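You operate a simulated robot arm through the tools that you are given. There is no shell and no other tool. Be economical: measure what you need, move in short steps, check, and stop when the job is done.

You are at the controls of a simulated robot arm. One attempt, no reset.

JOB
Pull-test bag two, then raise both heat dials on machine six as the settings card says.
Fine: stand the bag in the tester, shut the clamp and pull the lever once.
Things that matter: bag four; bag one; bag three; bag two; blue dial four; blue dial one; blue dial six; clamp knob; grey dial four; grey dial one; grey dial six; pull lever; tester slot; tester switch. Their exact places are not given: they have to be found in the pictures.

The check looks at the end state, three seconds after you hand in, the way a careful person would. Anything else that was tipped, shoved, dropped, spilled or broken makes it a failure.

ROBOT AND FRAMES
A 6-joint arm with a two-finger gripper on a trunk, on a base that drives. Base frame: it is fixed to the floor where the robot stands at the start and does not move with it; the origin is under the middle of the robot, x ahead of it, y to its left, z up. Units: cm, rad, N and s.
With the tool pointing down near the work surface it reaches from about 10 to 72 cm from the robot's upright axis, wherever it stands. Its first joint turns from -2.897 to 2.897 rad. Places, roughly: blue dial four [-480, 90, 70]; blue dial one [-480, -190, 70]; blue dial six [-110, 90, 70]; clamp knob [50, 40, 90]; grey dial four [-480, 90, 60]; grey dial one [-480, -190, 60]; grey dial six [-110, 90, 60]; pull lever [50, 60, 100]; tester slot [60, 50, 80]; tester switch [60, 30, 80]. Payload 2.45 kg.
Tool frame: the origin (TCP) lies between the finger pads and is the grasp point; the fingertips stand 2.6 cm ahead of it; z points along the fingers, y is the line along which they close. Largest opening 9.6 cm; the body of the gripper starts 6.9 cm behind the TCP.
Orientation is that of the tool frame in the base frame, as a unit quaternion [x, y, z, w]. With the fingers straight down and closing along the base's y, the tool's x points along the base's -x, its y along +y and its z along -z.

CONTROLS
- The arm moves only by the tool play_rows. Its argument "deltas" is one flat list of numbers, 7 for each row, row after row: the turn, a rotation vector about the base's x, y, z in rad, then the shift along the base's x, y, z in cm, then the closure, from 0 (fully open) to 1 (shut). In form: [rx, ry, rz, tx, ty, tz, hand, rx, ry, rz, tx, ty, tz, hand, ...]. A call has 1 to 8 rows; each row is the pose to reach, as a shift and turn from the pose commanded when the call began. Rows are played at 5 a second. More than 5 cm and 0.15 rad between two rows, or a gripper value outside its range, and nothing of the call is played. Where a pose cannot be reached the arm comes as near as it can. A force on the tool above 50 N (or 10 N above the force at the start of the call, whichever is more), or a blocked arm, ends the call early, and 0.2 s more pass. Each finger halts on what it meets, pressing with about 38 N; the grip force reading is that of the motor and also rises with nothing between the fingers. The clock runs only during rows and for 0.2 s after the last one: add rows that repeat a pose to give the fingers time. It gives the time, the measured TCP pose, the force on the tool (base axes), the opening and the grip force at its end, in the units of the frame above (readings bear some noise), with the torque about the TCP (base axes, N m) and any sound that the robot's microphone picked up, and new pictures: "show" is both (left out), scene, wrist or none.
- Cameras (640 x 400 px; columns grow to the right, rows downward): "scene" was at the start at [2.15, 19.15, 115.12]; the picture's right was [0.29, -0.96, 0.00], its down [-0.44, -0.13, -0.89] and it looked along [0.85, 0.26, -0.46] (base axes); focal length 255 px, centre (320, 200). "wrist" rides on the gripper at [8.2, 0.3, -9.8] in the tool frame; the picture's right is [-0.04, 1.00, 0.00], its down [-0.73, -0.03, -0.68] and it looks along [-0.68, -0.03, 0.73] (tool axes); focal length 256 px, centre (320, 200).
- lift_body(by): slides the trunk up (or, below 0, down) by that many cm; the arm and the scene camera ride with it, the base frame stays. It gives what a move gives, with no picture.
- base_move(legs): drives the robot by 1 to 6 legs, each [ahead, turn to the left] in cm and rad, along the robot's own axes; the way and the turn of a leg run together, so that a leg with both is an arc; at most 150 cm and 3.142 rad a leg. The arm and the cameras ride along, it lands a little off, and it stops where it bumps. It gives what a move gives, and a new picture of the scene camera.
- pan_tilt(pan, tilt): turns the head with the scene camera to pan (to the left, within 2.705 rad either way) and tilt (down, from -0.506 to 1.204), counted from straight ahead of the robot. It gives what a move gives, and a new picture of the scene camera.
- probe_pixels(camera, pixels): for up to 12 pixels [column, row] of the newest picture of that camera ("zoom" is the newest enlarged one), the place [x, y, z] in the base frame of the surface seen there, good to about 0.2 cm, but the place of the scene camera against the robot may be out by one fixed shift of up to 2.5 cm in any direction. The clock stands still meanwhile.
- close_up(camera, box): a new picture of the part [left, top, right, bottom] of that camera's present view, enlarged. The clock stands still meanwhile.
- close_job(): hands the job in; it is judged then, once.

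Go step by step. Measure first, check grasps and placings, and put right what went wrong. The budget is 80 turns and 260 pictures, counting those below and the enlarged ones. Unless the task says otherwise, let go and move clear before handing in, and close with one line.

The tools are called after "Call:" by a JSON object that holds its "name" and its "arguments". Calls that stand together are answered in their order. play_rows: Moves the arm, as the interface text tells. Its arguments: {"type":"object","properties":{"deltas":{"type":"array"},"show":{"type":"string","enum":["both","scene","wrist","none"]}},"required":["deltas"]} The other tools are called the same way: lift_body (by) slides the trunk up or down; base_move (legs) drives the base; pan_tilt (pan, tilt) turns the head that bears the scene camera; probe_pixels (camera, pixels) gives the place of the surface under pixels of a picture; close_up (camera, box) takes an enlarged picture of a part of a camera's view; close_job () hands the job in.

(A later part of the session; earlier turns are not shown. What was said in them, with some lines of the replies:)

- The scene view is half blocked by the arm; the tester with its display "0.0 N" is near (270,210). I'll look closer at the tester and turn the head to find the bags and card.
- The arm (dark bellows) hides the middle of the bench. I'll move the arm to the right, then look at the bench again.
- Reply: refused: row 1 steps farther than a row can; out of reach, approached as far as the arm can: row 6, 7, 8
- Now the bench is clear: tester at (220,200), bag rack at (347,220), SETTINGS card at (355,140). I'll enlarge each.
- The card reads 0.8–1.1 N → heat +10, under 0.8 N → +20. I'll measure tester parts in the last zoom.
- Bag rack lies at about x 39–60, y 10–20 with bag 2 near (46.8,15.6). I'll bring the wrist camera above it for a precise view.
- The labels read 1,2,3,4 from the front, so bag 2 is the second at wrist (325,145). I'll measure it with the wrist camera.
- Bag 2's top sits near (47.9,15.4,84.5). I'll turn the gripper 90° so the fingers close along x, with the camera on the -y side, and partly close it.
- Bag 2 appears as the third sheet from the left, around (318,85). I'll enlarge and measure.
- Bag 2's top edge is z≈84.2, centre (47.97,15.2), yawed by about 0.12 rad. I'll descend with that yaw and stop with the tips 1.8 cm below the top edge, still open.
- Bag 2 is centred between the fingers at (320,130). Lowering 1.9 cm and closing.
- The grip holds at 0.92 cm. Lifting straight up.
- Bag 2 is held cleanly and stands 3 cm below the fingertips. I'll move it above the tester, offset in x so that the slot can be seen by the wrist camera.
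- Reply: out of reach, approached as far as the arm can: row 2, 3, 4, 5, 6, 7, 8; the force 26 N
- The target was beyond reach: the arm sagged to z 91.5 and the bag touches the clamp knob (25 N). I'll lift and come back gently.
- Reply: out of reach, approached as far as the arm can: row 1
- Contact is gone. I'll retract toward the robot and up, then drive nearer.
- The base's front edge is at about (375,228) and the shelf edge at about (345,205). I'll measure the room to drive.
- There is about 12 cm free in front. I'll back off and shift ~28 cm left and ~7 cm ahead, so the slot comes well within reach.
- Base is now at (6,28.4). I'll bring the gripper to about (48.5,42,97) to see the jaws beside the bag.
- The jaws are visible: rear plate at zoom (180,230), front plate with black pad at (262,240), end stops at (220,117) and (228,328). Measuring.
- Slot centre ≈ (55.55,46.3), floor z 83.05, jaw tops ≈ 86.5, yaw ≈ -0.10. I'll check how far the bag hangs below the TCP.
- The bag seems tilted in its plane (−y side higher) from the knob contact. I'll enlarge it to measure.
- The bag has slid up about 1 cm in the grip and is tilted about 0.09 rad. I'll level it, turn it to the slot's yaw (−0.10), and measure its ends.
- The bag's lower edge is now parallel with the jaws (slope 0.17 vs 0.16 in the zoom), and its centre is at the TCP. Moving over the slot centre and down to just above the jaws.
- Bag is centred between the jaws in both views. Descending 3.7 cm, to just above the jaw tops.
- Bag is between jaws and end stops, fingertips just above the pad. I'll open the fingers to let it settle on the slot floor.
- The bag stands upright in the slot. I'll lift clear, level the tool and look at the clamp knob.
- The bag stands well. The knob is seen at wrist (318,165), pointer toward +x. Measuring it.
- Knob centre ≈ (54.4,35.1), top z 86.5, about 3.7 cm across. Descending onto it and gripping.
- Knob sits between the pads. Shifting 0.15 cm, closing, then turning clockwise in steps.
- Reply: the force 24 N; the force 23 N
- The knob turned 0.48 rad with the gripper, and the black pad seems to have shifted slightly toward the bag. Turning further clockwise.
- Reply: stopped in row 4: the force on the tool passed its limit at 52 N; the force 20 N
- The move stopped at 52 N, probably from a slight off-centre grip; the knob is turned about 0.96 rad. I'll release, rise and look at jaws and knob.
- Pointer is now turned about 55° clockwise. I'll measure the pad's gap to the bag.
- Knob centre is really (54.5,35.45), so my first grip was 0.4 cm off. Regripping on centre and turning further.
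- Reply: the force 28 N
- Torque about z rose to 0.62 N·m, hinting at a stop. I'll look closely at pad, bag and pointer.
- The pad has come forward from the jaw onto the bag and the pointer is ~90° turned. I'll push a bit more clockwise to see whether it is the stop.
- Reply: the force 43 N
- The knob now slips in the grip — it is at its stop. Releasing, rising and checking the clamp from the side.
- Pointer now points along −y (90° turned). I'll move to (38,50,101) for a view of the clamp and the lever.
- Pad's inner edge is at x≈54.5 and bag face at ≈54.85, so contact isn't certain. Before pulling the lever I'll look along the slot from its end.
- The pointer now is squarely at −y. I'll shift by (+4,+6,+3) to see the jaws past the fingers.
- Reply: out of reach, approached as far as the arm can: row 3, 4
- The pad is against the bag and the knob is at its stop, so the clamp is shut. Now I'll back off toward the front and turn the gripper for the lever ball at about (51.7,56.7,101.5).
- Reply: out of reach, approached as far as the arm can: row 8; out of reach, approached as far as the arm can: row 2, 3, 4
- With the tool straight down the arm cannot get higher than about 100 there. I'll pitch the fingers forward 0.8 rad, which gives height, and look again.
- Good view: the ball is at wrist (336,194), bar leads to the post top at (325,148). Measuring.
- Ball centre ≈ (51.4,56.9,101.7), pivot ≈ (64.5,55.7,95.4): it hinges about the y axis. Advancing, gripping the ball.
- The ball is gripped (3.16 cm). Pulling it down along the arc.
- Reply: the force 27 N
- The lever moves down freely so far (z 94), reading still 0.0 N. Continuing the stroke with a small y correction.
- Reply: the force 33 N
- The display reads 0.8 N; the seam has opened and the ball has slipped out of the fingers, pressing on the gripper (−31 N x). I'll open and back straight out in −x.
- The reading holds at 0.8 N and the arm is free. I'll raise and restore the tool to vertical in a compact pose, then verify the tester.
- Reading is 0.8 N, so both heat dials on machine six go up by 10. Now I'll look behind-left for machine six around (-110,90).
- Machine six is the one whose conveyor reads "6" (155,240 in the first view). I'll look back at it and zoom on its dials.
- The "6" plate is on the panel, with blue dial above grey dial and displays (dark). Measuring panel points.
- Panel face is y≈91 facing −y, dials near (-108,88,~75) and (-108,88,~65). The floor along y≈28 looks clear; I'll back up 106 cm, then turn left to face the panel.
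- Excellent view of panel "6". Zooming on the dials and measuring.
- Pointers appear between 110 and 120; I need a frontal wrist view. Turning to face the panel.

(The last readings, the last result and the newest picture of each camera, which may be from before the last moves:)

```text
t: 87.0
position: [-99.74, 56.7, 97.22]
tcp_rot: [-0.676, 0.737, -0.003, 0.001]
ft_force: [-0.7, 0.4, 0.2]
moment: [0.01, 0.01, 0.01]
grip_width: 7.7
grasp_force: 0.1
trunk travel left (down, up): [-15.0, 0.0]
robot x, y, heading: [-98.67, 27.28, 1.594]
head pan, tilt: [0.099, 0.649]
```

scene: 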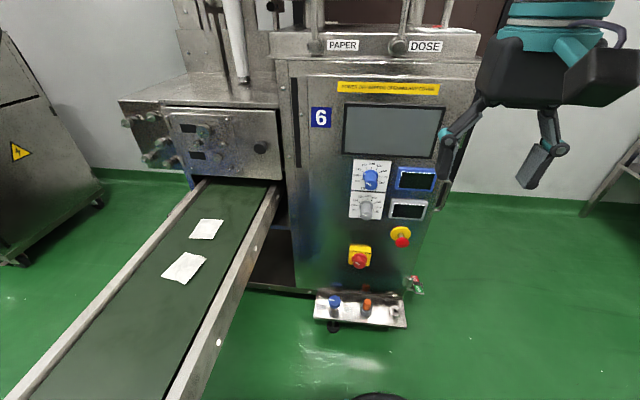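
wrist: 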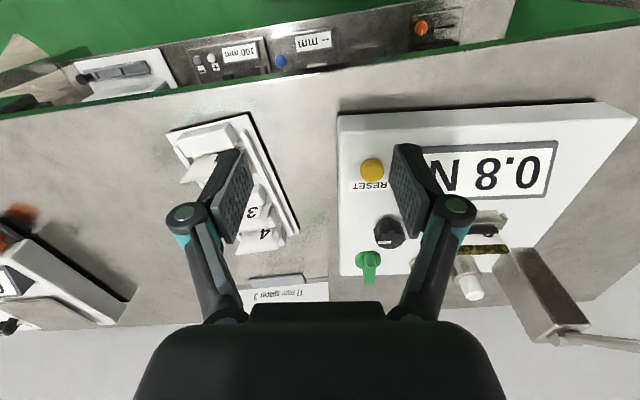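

The panel is ahead; the dials at (370,178) and (366,207). I'll tip the tool to point horizontally at the panel (+y), at x≈-108, still 25 cm off.

Call:
{"name": "play_rows", "arguments": {"deltas": [0.14, 0, 0, -1, 0, -1, 0.4, 0.28, 0, 0, -2, 0, -3, 0.4, 0.42, 0, 0, -3, 0, -5, 0.4, 0.56, 0, 0, -4, 0, -7, 0.4, 0.7, 0, 0, -5, 0.5, -9, 0.4, 0.84, 0, 0, -6, 1, -11, 0.4, 0.98, 0, 0, -7, 1.5, -13, 0.4, 1.12, 0, 0, -8, 2, -15, 0.4], "show": "none"}}

Call:
{"name": "play_rows", "arguments": {"deltas": [0.15, 0, 0, -0.5, 0.5, -2, 0.4, 0.3, 0, 0, -1, 1, -4, 0.4, 0.45, 0, 0, -1, 2, -6, 0.4, 0.45, 0, 0, -1, 2, -6, 0.4], "show": "both"}}

```text
t: 88.8
position: [-107.87, 58.66, 82.28]
tcp_rot: [-0.572, 0.626, 0.39, 0.359]
ft_force: [0.4, 0.1, 0.1]
moment: [0.01, -0.02, 0.0]
grip_width: 5.74
grasp_force: 0.0
trunk travel left (down, up): [-15.0, 0.0]
robot x, y, heading: [-98.45, 27.38, 1.592]
head pan, tilt: [0.099, 0.649]
```

```text
t: 89.8
position: [-115.31, 63.59, 85.94]
tcp_rot: [-0.476, 0.525, 0.519, 0.478]
ft_force: [0.7, -0.8, -0.3]
moment: [-0.01, 0.0, -0.02]
grip_width: 5.76
grasp_force: 0.1
out of reach, approached as far as the arm can: row 1, 2, 3, 4
trunk travel left (down, up): [-15.0, 0.0]
robot x, y, heading: [-99.13, 27.16, 1.597]
head pan, tilt: [0.099, 0.649]
```

scene: 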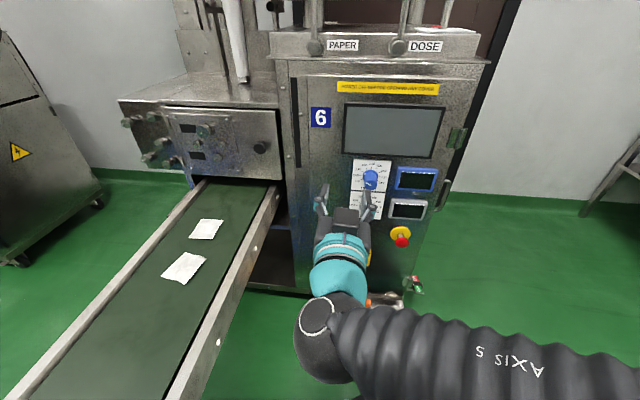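
wrist: 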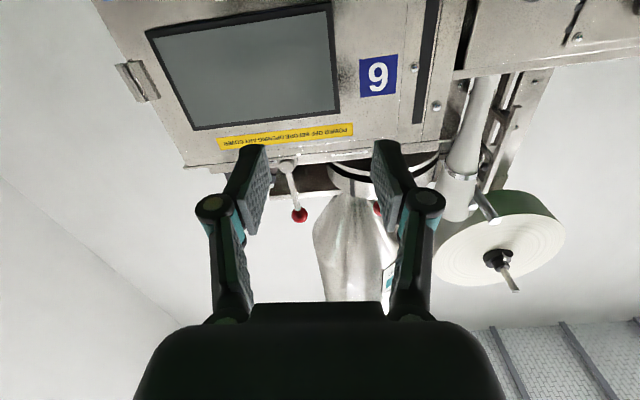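

The pose is too close to the body; the trunk can lower. I'll lower it by 12 cm and then reach further out toward the dials.

Call:
{"name": "lift_body", "arguments": {"by": -12}}

Call:
{"name": "play_rows", "arguments": {"deltas": [0, 0, 0, 2, 2, -0.5, 0.4, 0, 0, 0, 4, 4, -1, 0.4, 0, 0, 0, 6, 6, -2, 0.4, 0, 0, 0, 7.3, 8, -3, 0.4, 0, 0, 0, 7.3, 8, -3, 0.4], "show": "both"}}

```text
t: 91.3
position: [-115.23, 63.63, 73.95]
tcp_rot: [-0.477, 0.525, 0.517, 0.479]
ft_force: [0.0, 1.1, 0.5]
moment: [0.0, -0.04, -0.02]
grip_width: 5.76
grasp_force: 0.0
trunk travel left (down, up): [-3.0, 12.0]
robot x, y, heading: [-98.79, 27.29, 1.595]
head pan, tilt: [0.099, 0.649]
```

```text
t: 92.5
position: [-108.59, 72.67, 72.58]
tcp_rot: [-0.478, 0.525, 0.519, 0.477]
ft_force: [0.2, 0.0, 0.3]
moment: [0.0, -0.01, 0.01]
grip_width: 5.77
grasp_force: 0.0
out of reach, approached as far as the arm can: row 1, 2, 3, 4, 5
trunk travel left (down, up): [-3.0, 12.0]
robot x, y, heading: [-98.52, 27.35, 1.594]
head pan, tilt: [0.099, 0.649]
```

scene: 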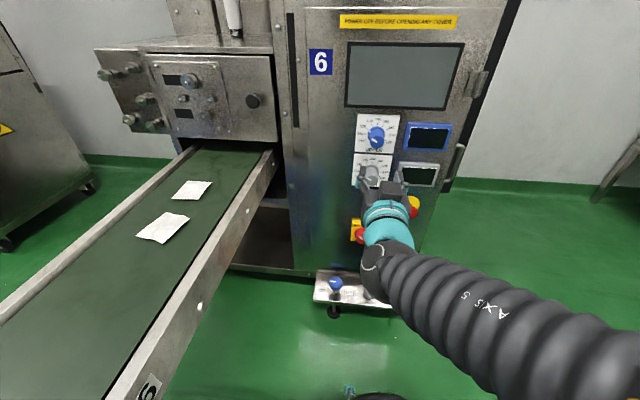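
wrist: 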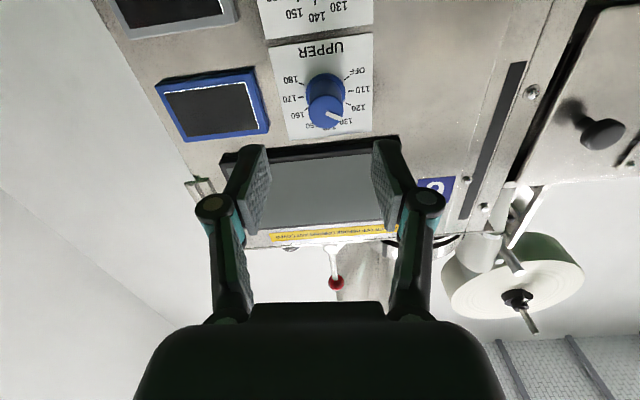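

The blue dial is now at wrist (323,105) (image upside down). Zooming and measuring both dials.

Call:
{"name": "close_up", "arguments": {"camera": "wrist", "box": [260, 0, 390, 140]}}

Call:
{"name": "probe_pixels", "arguments": {"camera": "wrist", "pixels": [[326, 112], [326, 85], [311, 107], [341, 107], [325, 125], [340, 55], [300, 130], [370, 120], [350, 72], [330, 119]]}}

Call:
{"name": "close_up", "arguments": {"camera": "scene", "box": [340, 105, 420, 190]}}

```text
2.86 times, centred on (325, 70) of wrist
```

zoom: 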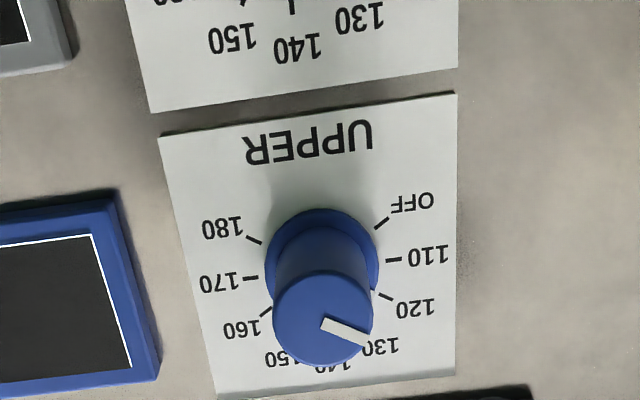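

```text
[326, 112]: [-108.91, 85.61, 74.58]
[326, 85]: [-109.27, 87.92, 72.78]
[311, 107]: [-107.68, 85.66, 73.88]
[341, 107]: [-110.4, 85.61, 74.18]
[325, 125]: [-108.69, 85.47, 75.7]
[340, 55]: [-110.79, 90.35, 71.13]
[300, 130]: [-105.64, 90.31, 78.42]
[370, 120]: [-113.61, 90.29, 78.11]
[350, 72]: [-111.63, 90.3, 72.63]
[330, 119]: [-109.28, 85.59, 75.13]
```

```text
4.71 times, centred on (380, 148) of scene
```

zoom: 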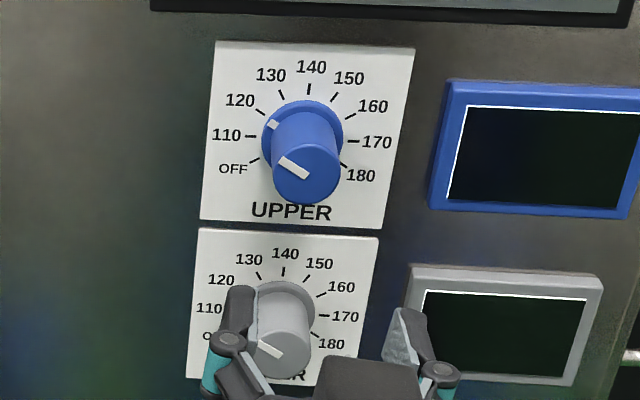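

Scale spacing is 30° per 10; the blue pointer is at 120. Blue dial axis ≈ (x −109.0, z 74.5), cap face y 85.5. I'll approach to y≈80 first.

Call:
{"name": "play_rows", "arguments": {"deltas": [0, 0, 0, -0.2, 2.5, 0.7, 0.4, 0, 0, 0, -0.4, 5, 1.4, 0.4, 0, 0, 0, -0.4, 7.3, 1.9, 0.4, 0, 0, 0, -0.4, 7.3, 1.9, 0.4], "show": "wrist"}}

Call:
{"name": "close_up", "arguments": {"camera": "wrist", "box": [240, 60, 400, 200]}}

```text
t: 93.5
position: [-109.09, 80.06, 74.63]
tcp_rot: [-0.477, 0.524, 0.518, 0.478]
ft_force: [-1.1, -0.1, 1.6]
moment: [0.01, -0.02, 0.04]
grip_width: 5.76
grasp_force: 0.0
trunk travel left (down, up): [-3.0, 12.0]
robot x, y, heading: [-98.34, 27.32, 1.594]
head pan, tilt: [0.099, 0.649]
```

wrist: 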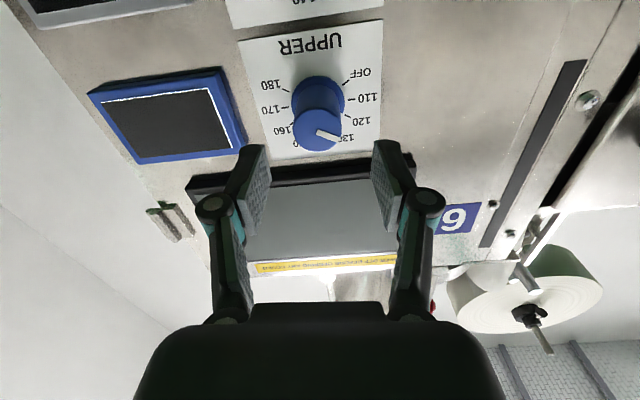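

```text
2.86 times, centred on (320, 130) of wrist
```

zoom: 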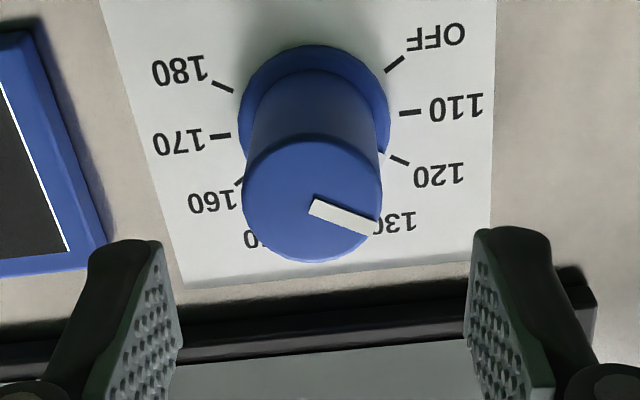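

The collar mark meets the 120 tick. Checking the cap centre once more before advancing.

Call:
{"name": "probe_pixels", "arguments": {"camera": "zoom", "pixels": [[312, 200], [250, 200], [376, 200], [312, 145], [312, 255], [312, 100], [385, 130], [245, 120], [312, 52], [450, 200]]}}

```text
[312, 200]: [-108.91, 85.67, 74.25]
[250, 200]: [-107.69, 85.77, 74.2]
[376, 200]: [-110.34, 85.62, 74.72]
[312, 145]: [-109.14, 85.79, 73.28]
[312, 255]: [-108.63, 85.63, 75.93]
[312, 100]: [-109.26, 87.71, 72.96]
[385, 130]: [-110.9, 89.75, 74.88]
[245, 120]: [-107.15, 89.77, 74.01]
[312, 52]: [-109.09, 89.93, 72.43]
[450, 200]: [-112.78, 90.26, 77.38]
```

Cap centre (-109.02, z 74.55), collar at y 89.75. Advancing to y 86.2 and gripping.

Call:
{"name": "play_rows", "arguments": {"deltas": [0, 0, 0, 0.07, 3, -0.06, 0.45, 0, 0, 0, 0.07, 6.1, -0.06, 0.45, 0, 0, 0, 0.07, 6.1, -0.06, 0.6, 0, 0, 0, 0.07, 6.1, -0.06, 0.8, 0, 0, 0, 0.07, 6.1, -0.06, 1, 0, 0, 0, 0.07, 6.1, -0.06, 1], "show": "wrist"}}

Call:
{"name": "close_up", "arguments": {"camera": "wrist", "box": [250, 90, 390, 220]}}

```text
t: 95.0
position: [-108.91, 86.25, 74.54]
tcp_rot: [-0.477, 0.525, 0.519, 0.478]
ft_force: [18.0, 0.7, -1.8]
moment: [-0.04, -0.03, -0.53]
grip_width: 3.23
grasp_force: 45.0
trunk travel left (down, up): [-3.0, 12.0]
robot x, y, heading: [-98.69, 27.69, 1.589]
head pan, tilt: [0.099, 0.649]
```

wrist: 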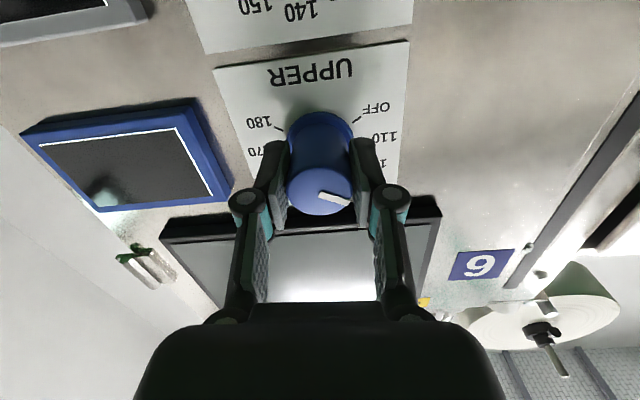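

```text
3.08 times, centred on (320, 155) of wrist
```

zoom: 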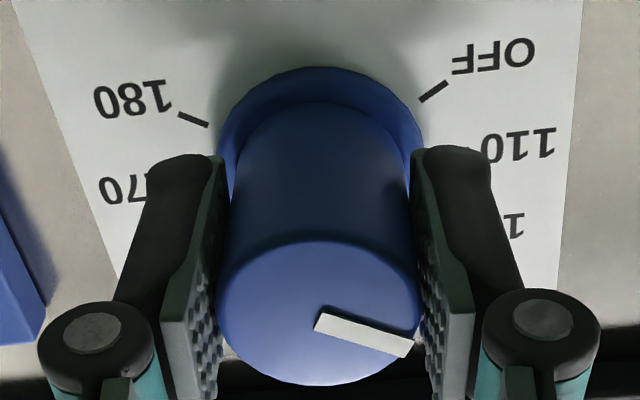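

Gripped at 3.23 cm with a small sideways load. Easing +0.1 in x and turning 30° clockwise (about +y).

Call:
{"name": "play_rows", "arguments": {"deltas": [0, 0.13, 0, 0.1, 0, 0, 1, 0, 0.26, 0, 0.1, 0, 0, 1, 0, 0.39, 0, 0.1, 0, 0, 1, 0, 0.5236, 0, 0.1, 0, 0, 1, 0, 0.5236, 0, 0.1, 0, 0, 1], "show": "both"}}

Call:
{"name": "close_up", "arguments": {"camera": "wrist", "box": [250, 90, 390, 220]}}

Call:
{"name": "close_up", "arguments": {"camera": "scene", "box": [340, 105, 460, 200]}}

```text
t: 95.7
position: [-108.99, 86.3, 74.47]
tcp_rot: [-0.382, 0.604, 0.582, 0.388]
ft_force: [11.8, 16.6, -7.5]
moment: [0.59, -0.02, 0.25]
grip_width: 3.26
grasp_force: 44.9
out of reach, approached as far as the arm can: row 3
trunk travel left (down, up): [-3.0, 12.0]
robot x, y, heading: [-98.79, 27.28, 1.585]
head pan, tilt: [0.099, 0.649]
stopped in row 3: the force on the tool passed its limit at 67 N (the readings are from after the stop); the commanded pose is now the measured one
```

scene: 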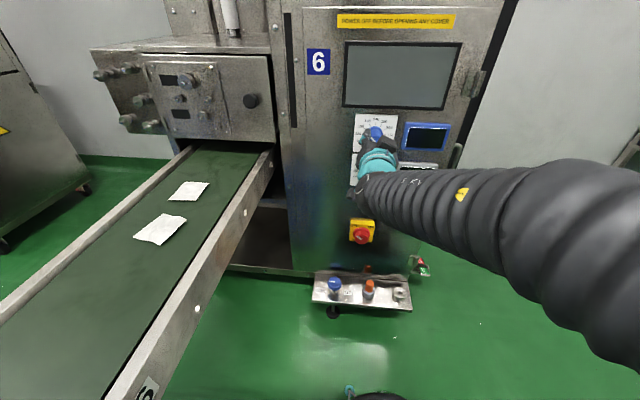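
wrist: 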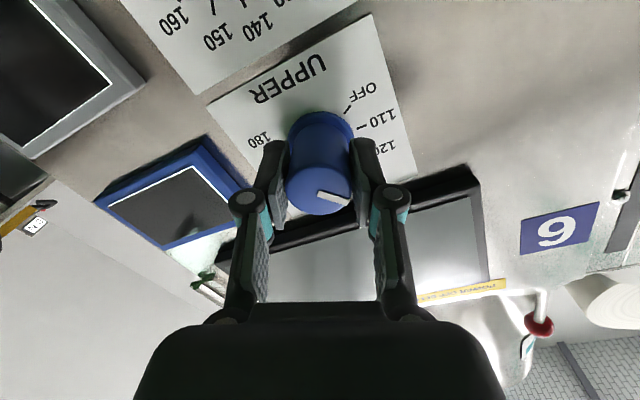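

```text
3.08 times, centred on (320, 155) of wrist
```

zoom: 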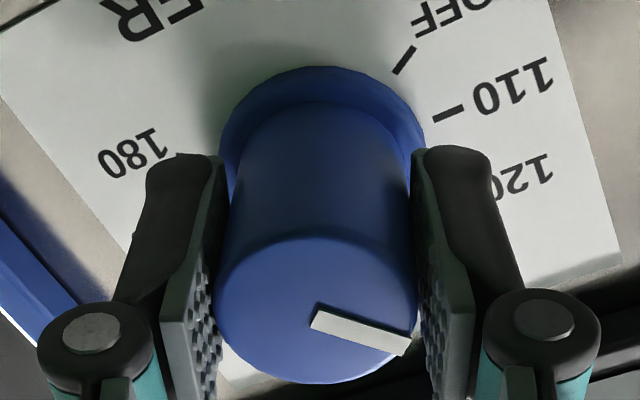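

```text
4.21 times, centred on (400, 152) of scene
```

zoom: 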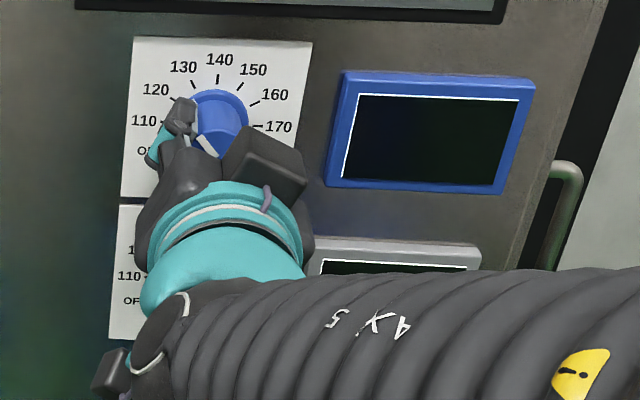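

The turn stopped after about 0.33 rad at a joint limit; the dial followed. I'll let go, back off, rotate the gripper back, and look.

Call:
{"name": "play_rows", "arguments": {"deltas": [0, 0, 0, 0, 0, 0, 0.7, 0, 0, 0, 0, 0, 0, 0.45, 0, 0, 0, 0, 0, 0, 0.45, 0, -0.1, 0, 0, -3, 0, 0.45, 0, -0.24, 0, 0, -6.2, 0, 0.45, 0, -0.38, 0, 0, -6.2, 0, 0.45, 0, -0.52, 0, 0, -6.2, 0, 0.45, 0, -0.52, 0, 0, -6.2, 0, 0.45], "show": "wrist"}}

Call:
{"name": "close_up", "arguments": {"camera": "wrist", "box": [240, 60, 400, 200]}}

Call:
{"name": "close_up", "arguments": {"camera": "scene", "box": [340, 105, 440, 200]}}

```text
t: 97.5
position: [-109.2, 79.89, 74.66]
tcp_rot: [-0.521, 0.481, 0.465, 0.53]
ft_force: [0.2, -1.0, -0.6]
moment: [0.02, -0.01, 0.01]
grip_width: 5.28
grasp_force: 0.2
trunk travel left (down, up): [-3.0, 12.0]
robot x, y, heading: [-98.59, 27.33, 1.585]
head pan, tilt: [0.099, 0.649]
```

wrist: 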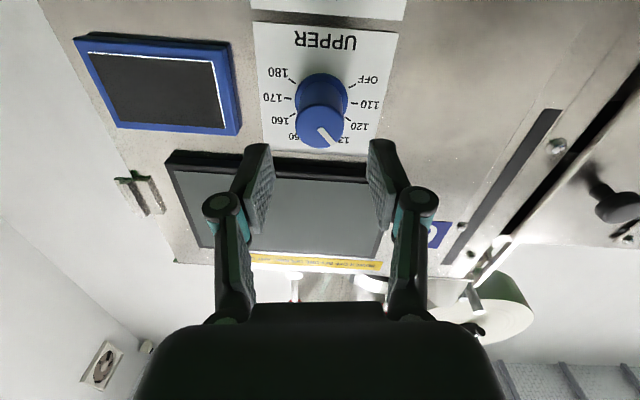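

```text
2.86 times, centred on (320, 130) of wrist
```

zoom: 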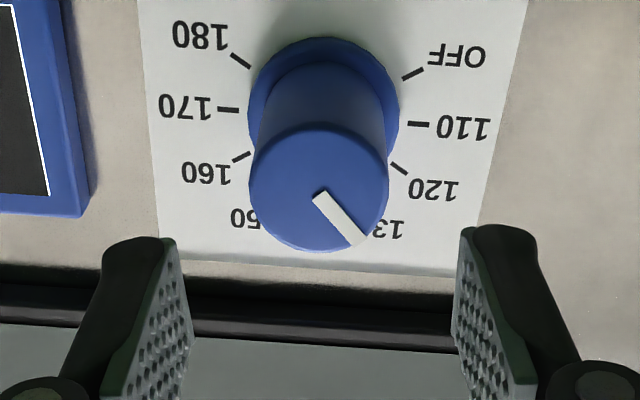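

```text
4.21 times, centred on (390, 152) of scene
```

zoom: 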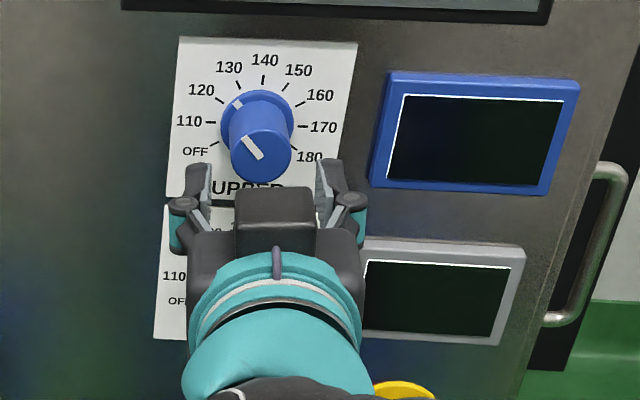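

Call:
{"name": "close_up", "arguments": {"camera": "scene", "box": [375, 110, 425, 150]}}

Call:
{"name": "probe_pixels", "arguments": {"camera": "wrist", "pixels": [[320, 125], [323, 132], [329, 140], [333, 145], [320, 127], [346, 118], [354, 126], [296, 125], [341, 125]]}}

```text
10.00 times, centred on (400, 130) of scene
```

zoom: 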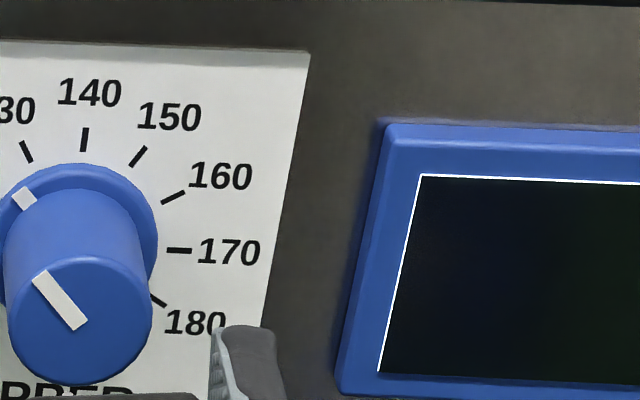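

```text
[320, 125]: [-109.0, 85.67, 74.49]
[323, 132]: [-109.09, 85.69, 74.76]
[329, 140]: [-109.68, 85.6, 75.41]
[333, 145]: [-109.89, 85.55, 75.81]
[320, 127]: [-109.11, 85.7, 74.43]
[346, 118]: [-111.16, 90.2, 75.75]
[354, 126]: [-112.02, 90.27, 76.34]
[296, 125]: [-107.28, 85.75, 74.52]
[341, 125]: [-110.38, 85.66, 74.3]
```

By probing, the pointer is at about 51° (120 is 30°, 130 is 60°). I'll regrip and add 0.15 rad.

Call:
{"name": "play_rows", "arguments": {"deltas": [0, 0, 0, 0.2, 3, -0.1, 0.45, 0, 0, 0, 0.2, 6.2, -0.1, 0.45, 0, 0, 0, 0.2, 6.2, -0.1, 0.6, 0, 0, 0, 0.2, 6.2, -0.1, 0.8, 0, 0, 0, 0.2, 6.2, -0.1, 0.8, 0, 0.08, 0, 0.2, 6.2, -0.1, 0.8, 0, 0.16, 0, 0.2, 6.2, -0.1, 0.8, 0, 0.16, 0, 0.2, 6.2, -0.1, 0.8], "show": "wrist"}}

Call:
{"name": "play_rows", "arguments": {"deltas": [0, 0, 0, 0, 0, 0, 0.6, 0, 0, 0, 0, 0, 0, 0.45, 0, 0, 0, 0, 0, 0, 0.45, 0, 0, 0, 0, -3, 0, 0.45, 0, 0, 0, 0, -6.2, 0, 0.45, 0, 0, 0, 0, -6.2, 0, 0.45], "show": "both"}}

Call:
{"name": "close_up", "arguments": {"camera": "wrist", "box": [260, 70, 380, 170]}}

Call:
{"name": "probe_pixels", "arguments": {"camera": "zoom", "pixels": [[320, 200], [330, 220], [340, 240], [350, 260], [360, 280]]}}

Call:
{"name": "close_up", "arguments": {"camera": "scene", "box": [360, 110, 400, 150]}}

```text
t: 99.3
position: [-108.99, 86.04, 74.68]
tcp_rot: [-0.481, 0.523, 0.506, 0.489]
ft_force: [-3.9, 13.5, 6.3]
moment: [-0.56, 0.03, 0.87]
grip_width: 3.24
grasp_force: 44.9
trunk travel left (down, up): [-3.0, 12.0]
robot x, y, heading: [-98.76, 27.13, 1.588]
head pan, tilt: [0.099, 0.649]
```

wrist: 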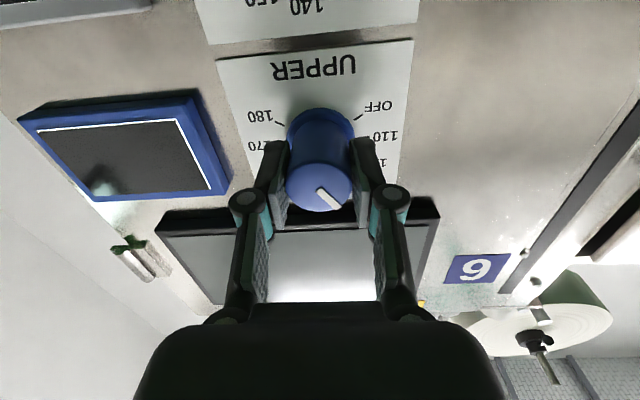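

```text
t: 100.7
position: [-108.89, 79.88, 74.56]
tcp_rot: [-0.48, 0.524, 0.505, 0.489]
ft_force: [0.3, -0.1, 0.5]
moment: [0.03, 0.0, 0.02]
grip_width: 5.26
grasp_force: 0.1
trunk travel left (down, up): [-3.0, 12.0]
robot x, y, heading: [-98.9, 27.27, 1.589]
head pan, tilt: [0.099, 0.649]
```

scene: 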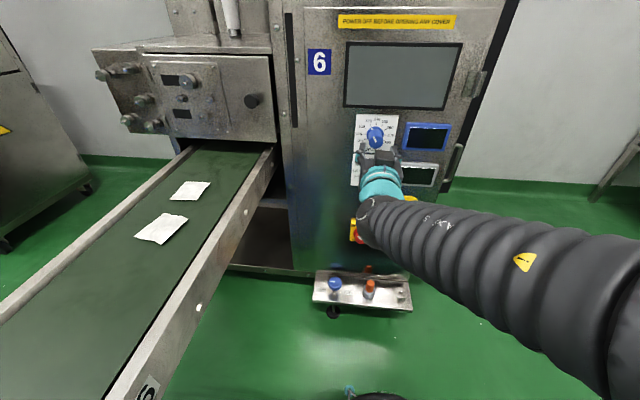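
wrist: 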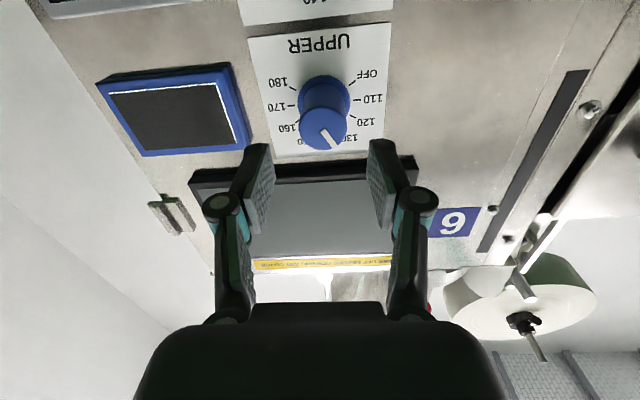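

```text
4.00 times, centred on (320, 120) of wrist
```

zoom: 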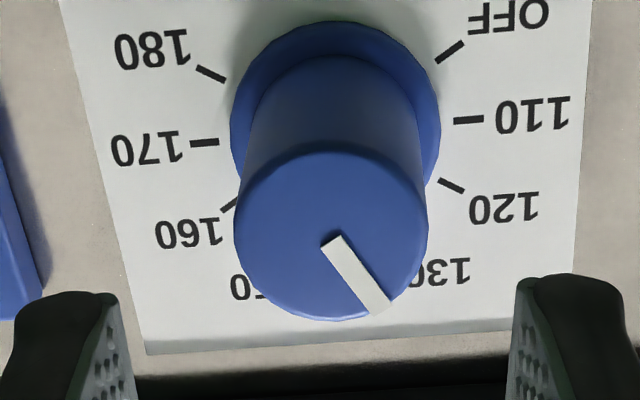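

```text
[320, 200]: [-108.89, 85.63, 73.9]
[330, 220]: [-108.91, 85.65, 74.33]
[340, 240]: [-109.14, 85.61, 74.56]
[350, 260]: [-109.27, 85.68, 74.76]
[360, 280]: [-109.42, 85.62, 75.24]
```

```text
10.00 times, centred on (380, 130) of scene
```

zoom: 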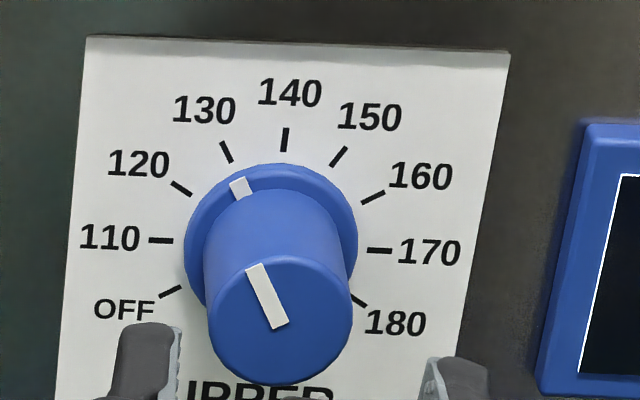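

The collar mark now lines up with the 130 tick (scene zoom (240,187) vs tick (226,151)). Blue dial done. Moving down to the grey dial with the gripper pre-rolled −0.25 rad.

Call:
{"name": "lift_body", "arguments": {"by": -3}}

Call:
{"name": "play_rows", "arguments": {"deltas": [0, -0.1, 0, 0, -2, -2, 0.45, 0, -0.2, 0, 0, -3, -4, 0.45, 0, -0.25, 0, 0, -3, -6.8, 0.45, 0, -0.25, 0, 0, -3, -6.8, 0.45], "show": "both"}}

Call:
{"name": "close_up", "arguments": {"camera": "wrist", "box": [240, 50, 400, 170]}}

```text
t: 101.5
position: [-108.77, 79.83, 71.58]
tcp_rot: [-0.481, 0.523, 0.505, 0.489]
ft_force: [-0.2, -1.3, 0.4]
moment: [0.04, -0.02, 0.02]
grip_width: 5.27
grasp_force: 0.1
trunk travel left (down, up): [0.0, 15.0]
robot x, y, heading: [-98.68, 26.87, 1.588]
head pan, tilt: [0.099, 0.649]
```

```text
t: 102.5
position: [-109.06, 77.24, 65.11]
tcp_rot: [-0.54, 0.459, 0.441, 0.55]
ft_force: [0.2, 0.4, 0.1]
moment: [-0.01, 0.0, -0.02]
grip_width: 5.28
grasp_force: 0.1
out of reach, approached as far as the arm can: row 3, 4
trunk travel left (down, up): [0.0, 15.0]
robot x, y, heading: [-98.82, 27.17, 1.589]
head pan, tilt: [0.099, 0.649]
```

scene: 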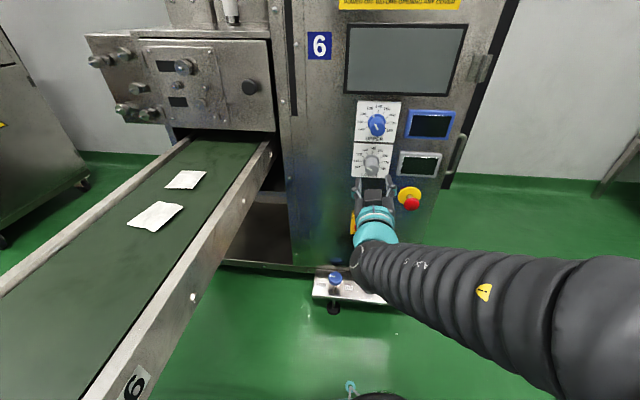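
wrist: 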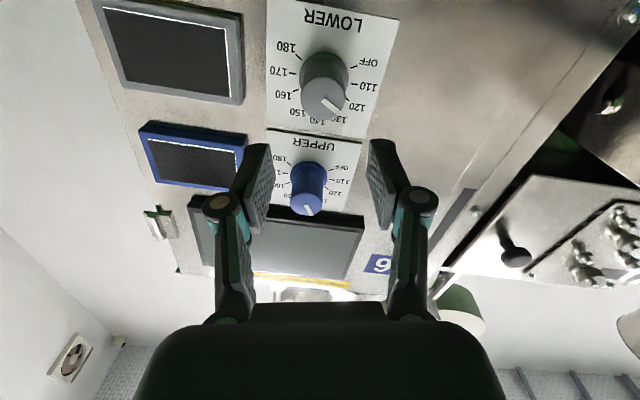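

```text
3.33 times, centred on (320, 110) of wrist
```

zoom: 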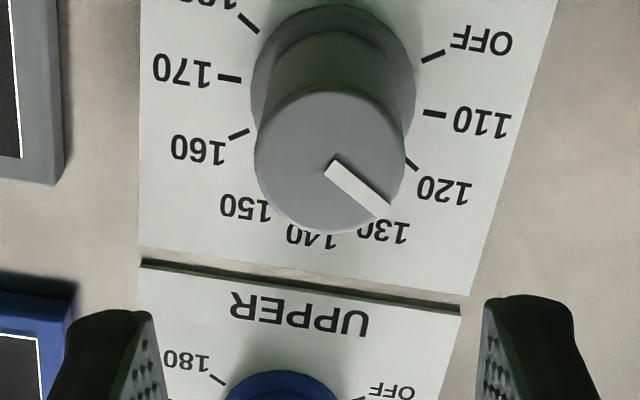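

Grey dial visible at wrist (325,85) and also about 120. Measuring it and checking the scene zoom.

Call:
{"name": "probe_pixels", "arguments": {"camera": "zoom", "pixels": [[328, 160], [258, 160], [402, 160], [328, 98], [328, 228], [410, 162], [435, 114], [230, 78], [332, 165], [382, 208]]}}

Call:
{"name": "close_up", "arguments": {"camera": "scene", "box": [355, 100, 395, 140]}}

Call:
{"name": "close_up", "arguments": {"camera": "scene", "box": [352, 140, 392, 180]}}

```text
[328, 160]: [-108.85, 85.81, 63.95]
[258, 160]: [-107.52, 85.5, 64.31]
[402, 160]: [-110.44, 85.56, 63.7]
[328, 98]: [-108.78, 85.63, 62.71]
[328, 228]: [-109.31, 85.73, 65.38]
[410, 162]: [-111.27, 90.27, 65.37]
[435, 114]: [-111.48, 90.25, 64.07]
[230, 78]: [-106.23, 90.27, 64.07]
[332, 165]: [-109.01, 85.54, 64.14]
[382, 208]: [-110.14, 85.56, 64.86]
```

```text
10.00 times, centred on (375, 120) of scene
```

zoom: 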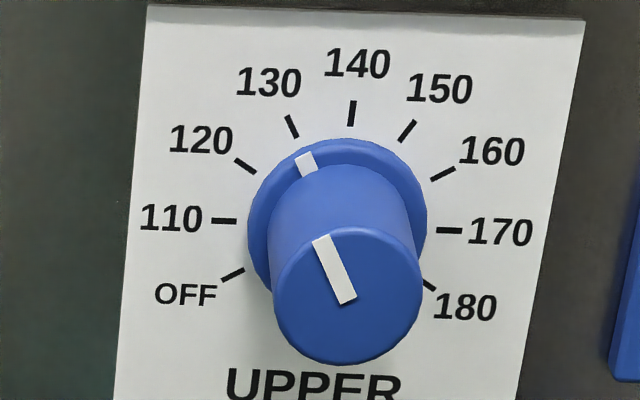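

```text
10.00 times, centred on (372, 160) of scene
```

zoom: 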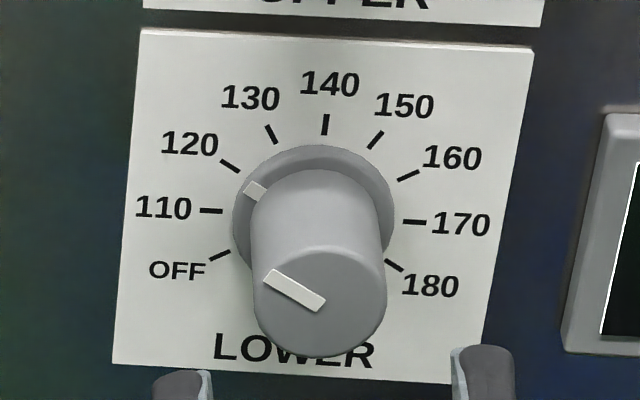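

Using the camera geometry, blue is at ≈130.5 and grey at ≈120. Grey axis is (-108.98, z 64.0). Approaching and gripping it.

Call:
{"name": "play_rows", "arguments": {"deltas": [0, 0, 0, 0.05, 3, -0.6, 0.45, 0, 0, 0, 0.08, 6, -1.1, 0.45, 0, 0, 0, 0.08, 6, -1.1, 0.45], "show": "wrist"}}

```text
t: 103.3
position: [-108.95, 83.16, 63.8]
tcp_rot: [-0.54, 0.458, 0.441, 0.551]
ft_force: [0.1, 0.1, 0.5]
moment: [-0.04, -0.01, -0.03]
grip_width: 5.28
grasp_force: 0.0
trunk travel left (down, up): [0.0, 15.0]
robot x, y, heading: [-98.85, 26.92, 1.589]
head pan, tilt: [0.099, 0.649]
```

wrist: 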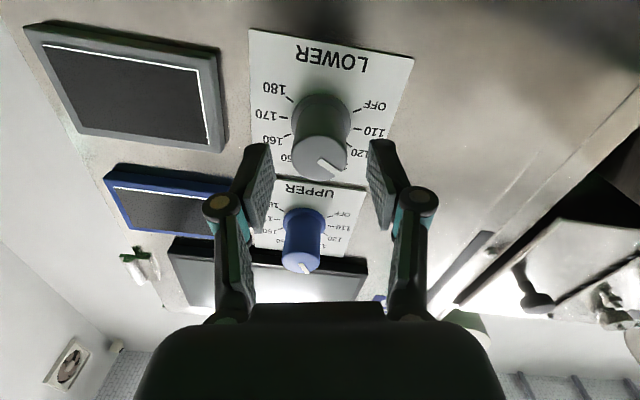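

Aligned with the grey dial. Advancing 2.9 cm, closing, then turning.

Call:
{"name": "play_rows", "arguments": {"deltas": [0, 0, 0, -0.03, 2.9, 0.15, 0.45, 0, 0, 0, -0.03, 2.9, 0.15, 0.6, 0, 0, 0, -0.03, 2.9, 0.15, 0.75, 0, 0, 0, -0.03, 2.9, 0.15, 0.8, 0, 0, 0, -0.03, 2.9, 0.15, 0.8], "show": "wrist"}}

Call:
{"name": "play_rows", "arguments": {"deltas": [0, 0.12, 0, 0, 0, 0, 0.8, 0, 0.24, 0, 0, 0, 0, 0.8, 0, 0.36, 0, 0, 0, 0, 0.8, 0, 0.46, 0, 0, 0, 0, 0.8, 0, 0.46, 0, 0, 0, 0, 0.8], "show": "wrist"}}

Call:
{"name": "close_up", "arguments": {"camera": "wrist", "box": [250, 90, 390, 220]}}

```text
t: 104.5
position: [-108.96, 86.09, 64.08]
tcp_rot: [-0.541, 0.458, 0.441, 0.551]
ft_force: [4.7, 2.5, 1.0]
moment: [-0.05, 0.0, 0.53]
grip_width: 3.2
grasp_force: 45.2
trunk travel left (down, up): [0.0, 15.0]
robot x, y, heading: [-99.07, 27.4, 1.588]
head pan, tilt: [0.099, 0.649]
```

wrist: 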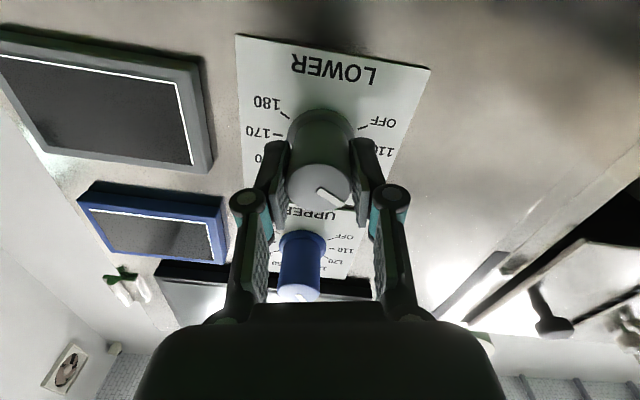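

```text
t: 105.7
position: [-108.94, 86.08, 64.15]
tcp_rot: [-0.423, 0.58, 0.544, 0.435]
ft_force: [11.2, 16.2, -10.1]
moment: [1.41, -0.01, 0.79]
grip_width: 3.23
grasp_force: 45.1
out of reach, approached as far as the arm can: row 4, 5
trunk travel left (down, up): [0.0, 15.0]
robot x, y, heading: [-98.69, 27.24, 1.578]
head pan, tilt: [0.099, 0.649]
stopped in row 5: the force on the tool passed its limit at 54 N (the readings are from after the stop); the commanded pose is now the measured one
```

wrist: 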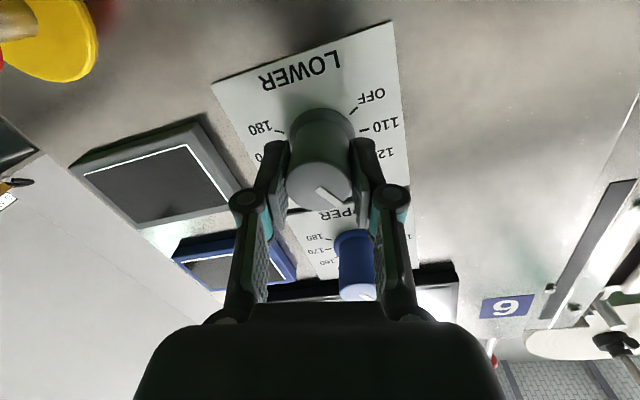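

```text
3.08 times, centred on (320, 155) of wrist
```

zoom: 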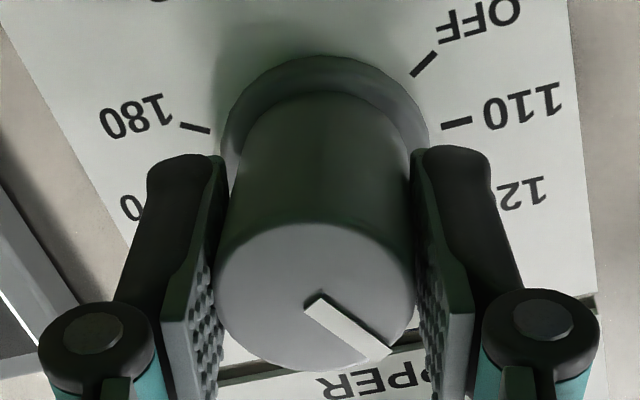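

Turned about 0.457 rad. Releasing, backing off and checking both dials.

Call:
{"name": "play_rows", "arguments": {"deltas": [0, 0, 0, 0, 0, 0, 0.65, 0, 0, 0, 0, 0, 0, 0.45, 0, 0, 0, 0, 0, 0, 0.45, 0, -0.05, 0, 0, -3, 0, 0.45, 0, -0.19, 0, 0, -6, 0, 0.45, 0, -0.33, 0, 0, -7.5, 0, 0.45, 0, -0.43, 0, 0, -7.5, 0, 0.45], "show": "both"}}

Call:
{"name": "close_up", "arguments": {"camera": "scene", "box": [352, 140, 392, 180]}}

Call:
{"name": "close_up", "arguments": {"camera": "scene", "box": [355, 100, 395, 140]}}

```text
t: 107.2
position: [-109.08, 78.39, 64.37]
tcp_rot: [-0.53, 0.472, 0.442, 0.548]
ft_force: [0.2, -0.5, 0.3]
moment: [-0.02, -0.01, 0.0]
grip_width: 5.28
grasp_force: 0.0
trunk travel left (down, up): [0.0, 15.0]
robot x, y, heading: [-98.63, 26.97, 1.581]
head pan, tilt: [0.099, 0.649]
```

scene: 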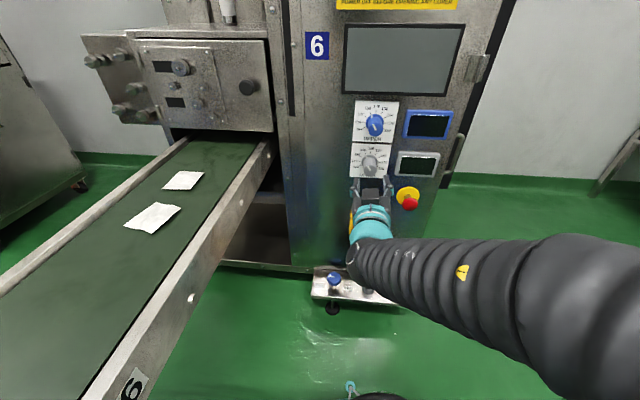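
wrist: 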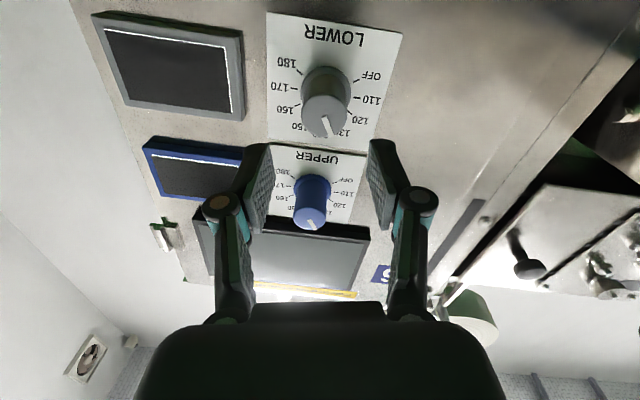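

```text
10.00 times, centred on (372, 160) of scene
```

zoom: 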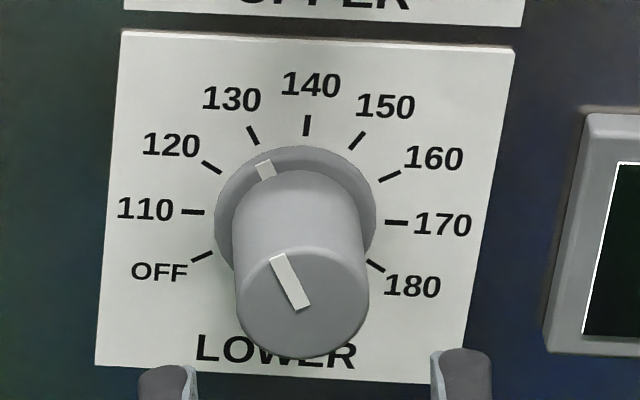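

```text
10.00 times, centred on (375, 120) of scene
```

zoom: 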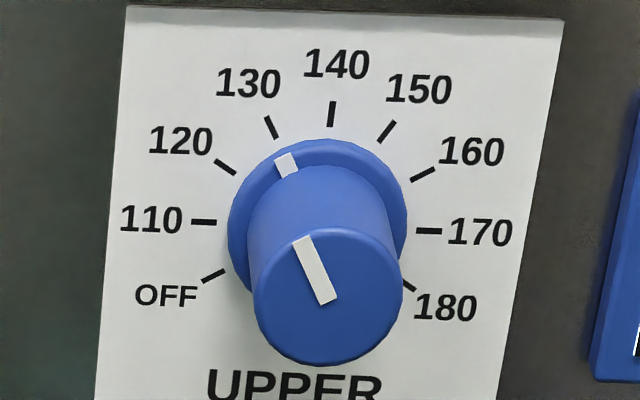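

Both pointers line up with 130 (geometry gives about 130.5 for grey and 130.3 for blue), up from 120. The gripper is open and about 4.6 cm clear of the dial caps, so I'm handing in.

Call:
{"name": "close_job", "arguments": {}}

```text
The job is handed in.
```

I pull-tested bag two and it read 0.8 N, so by the settings card I raised both heat dials on machine six by 10, from about 120 to about 130. The small displays beside the dials are dark, so those figures come from the pointer marks. The opened bag is still clamped in the tester.
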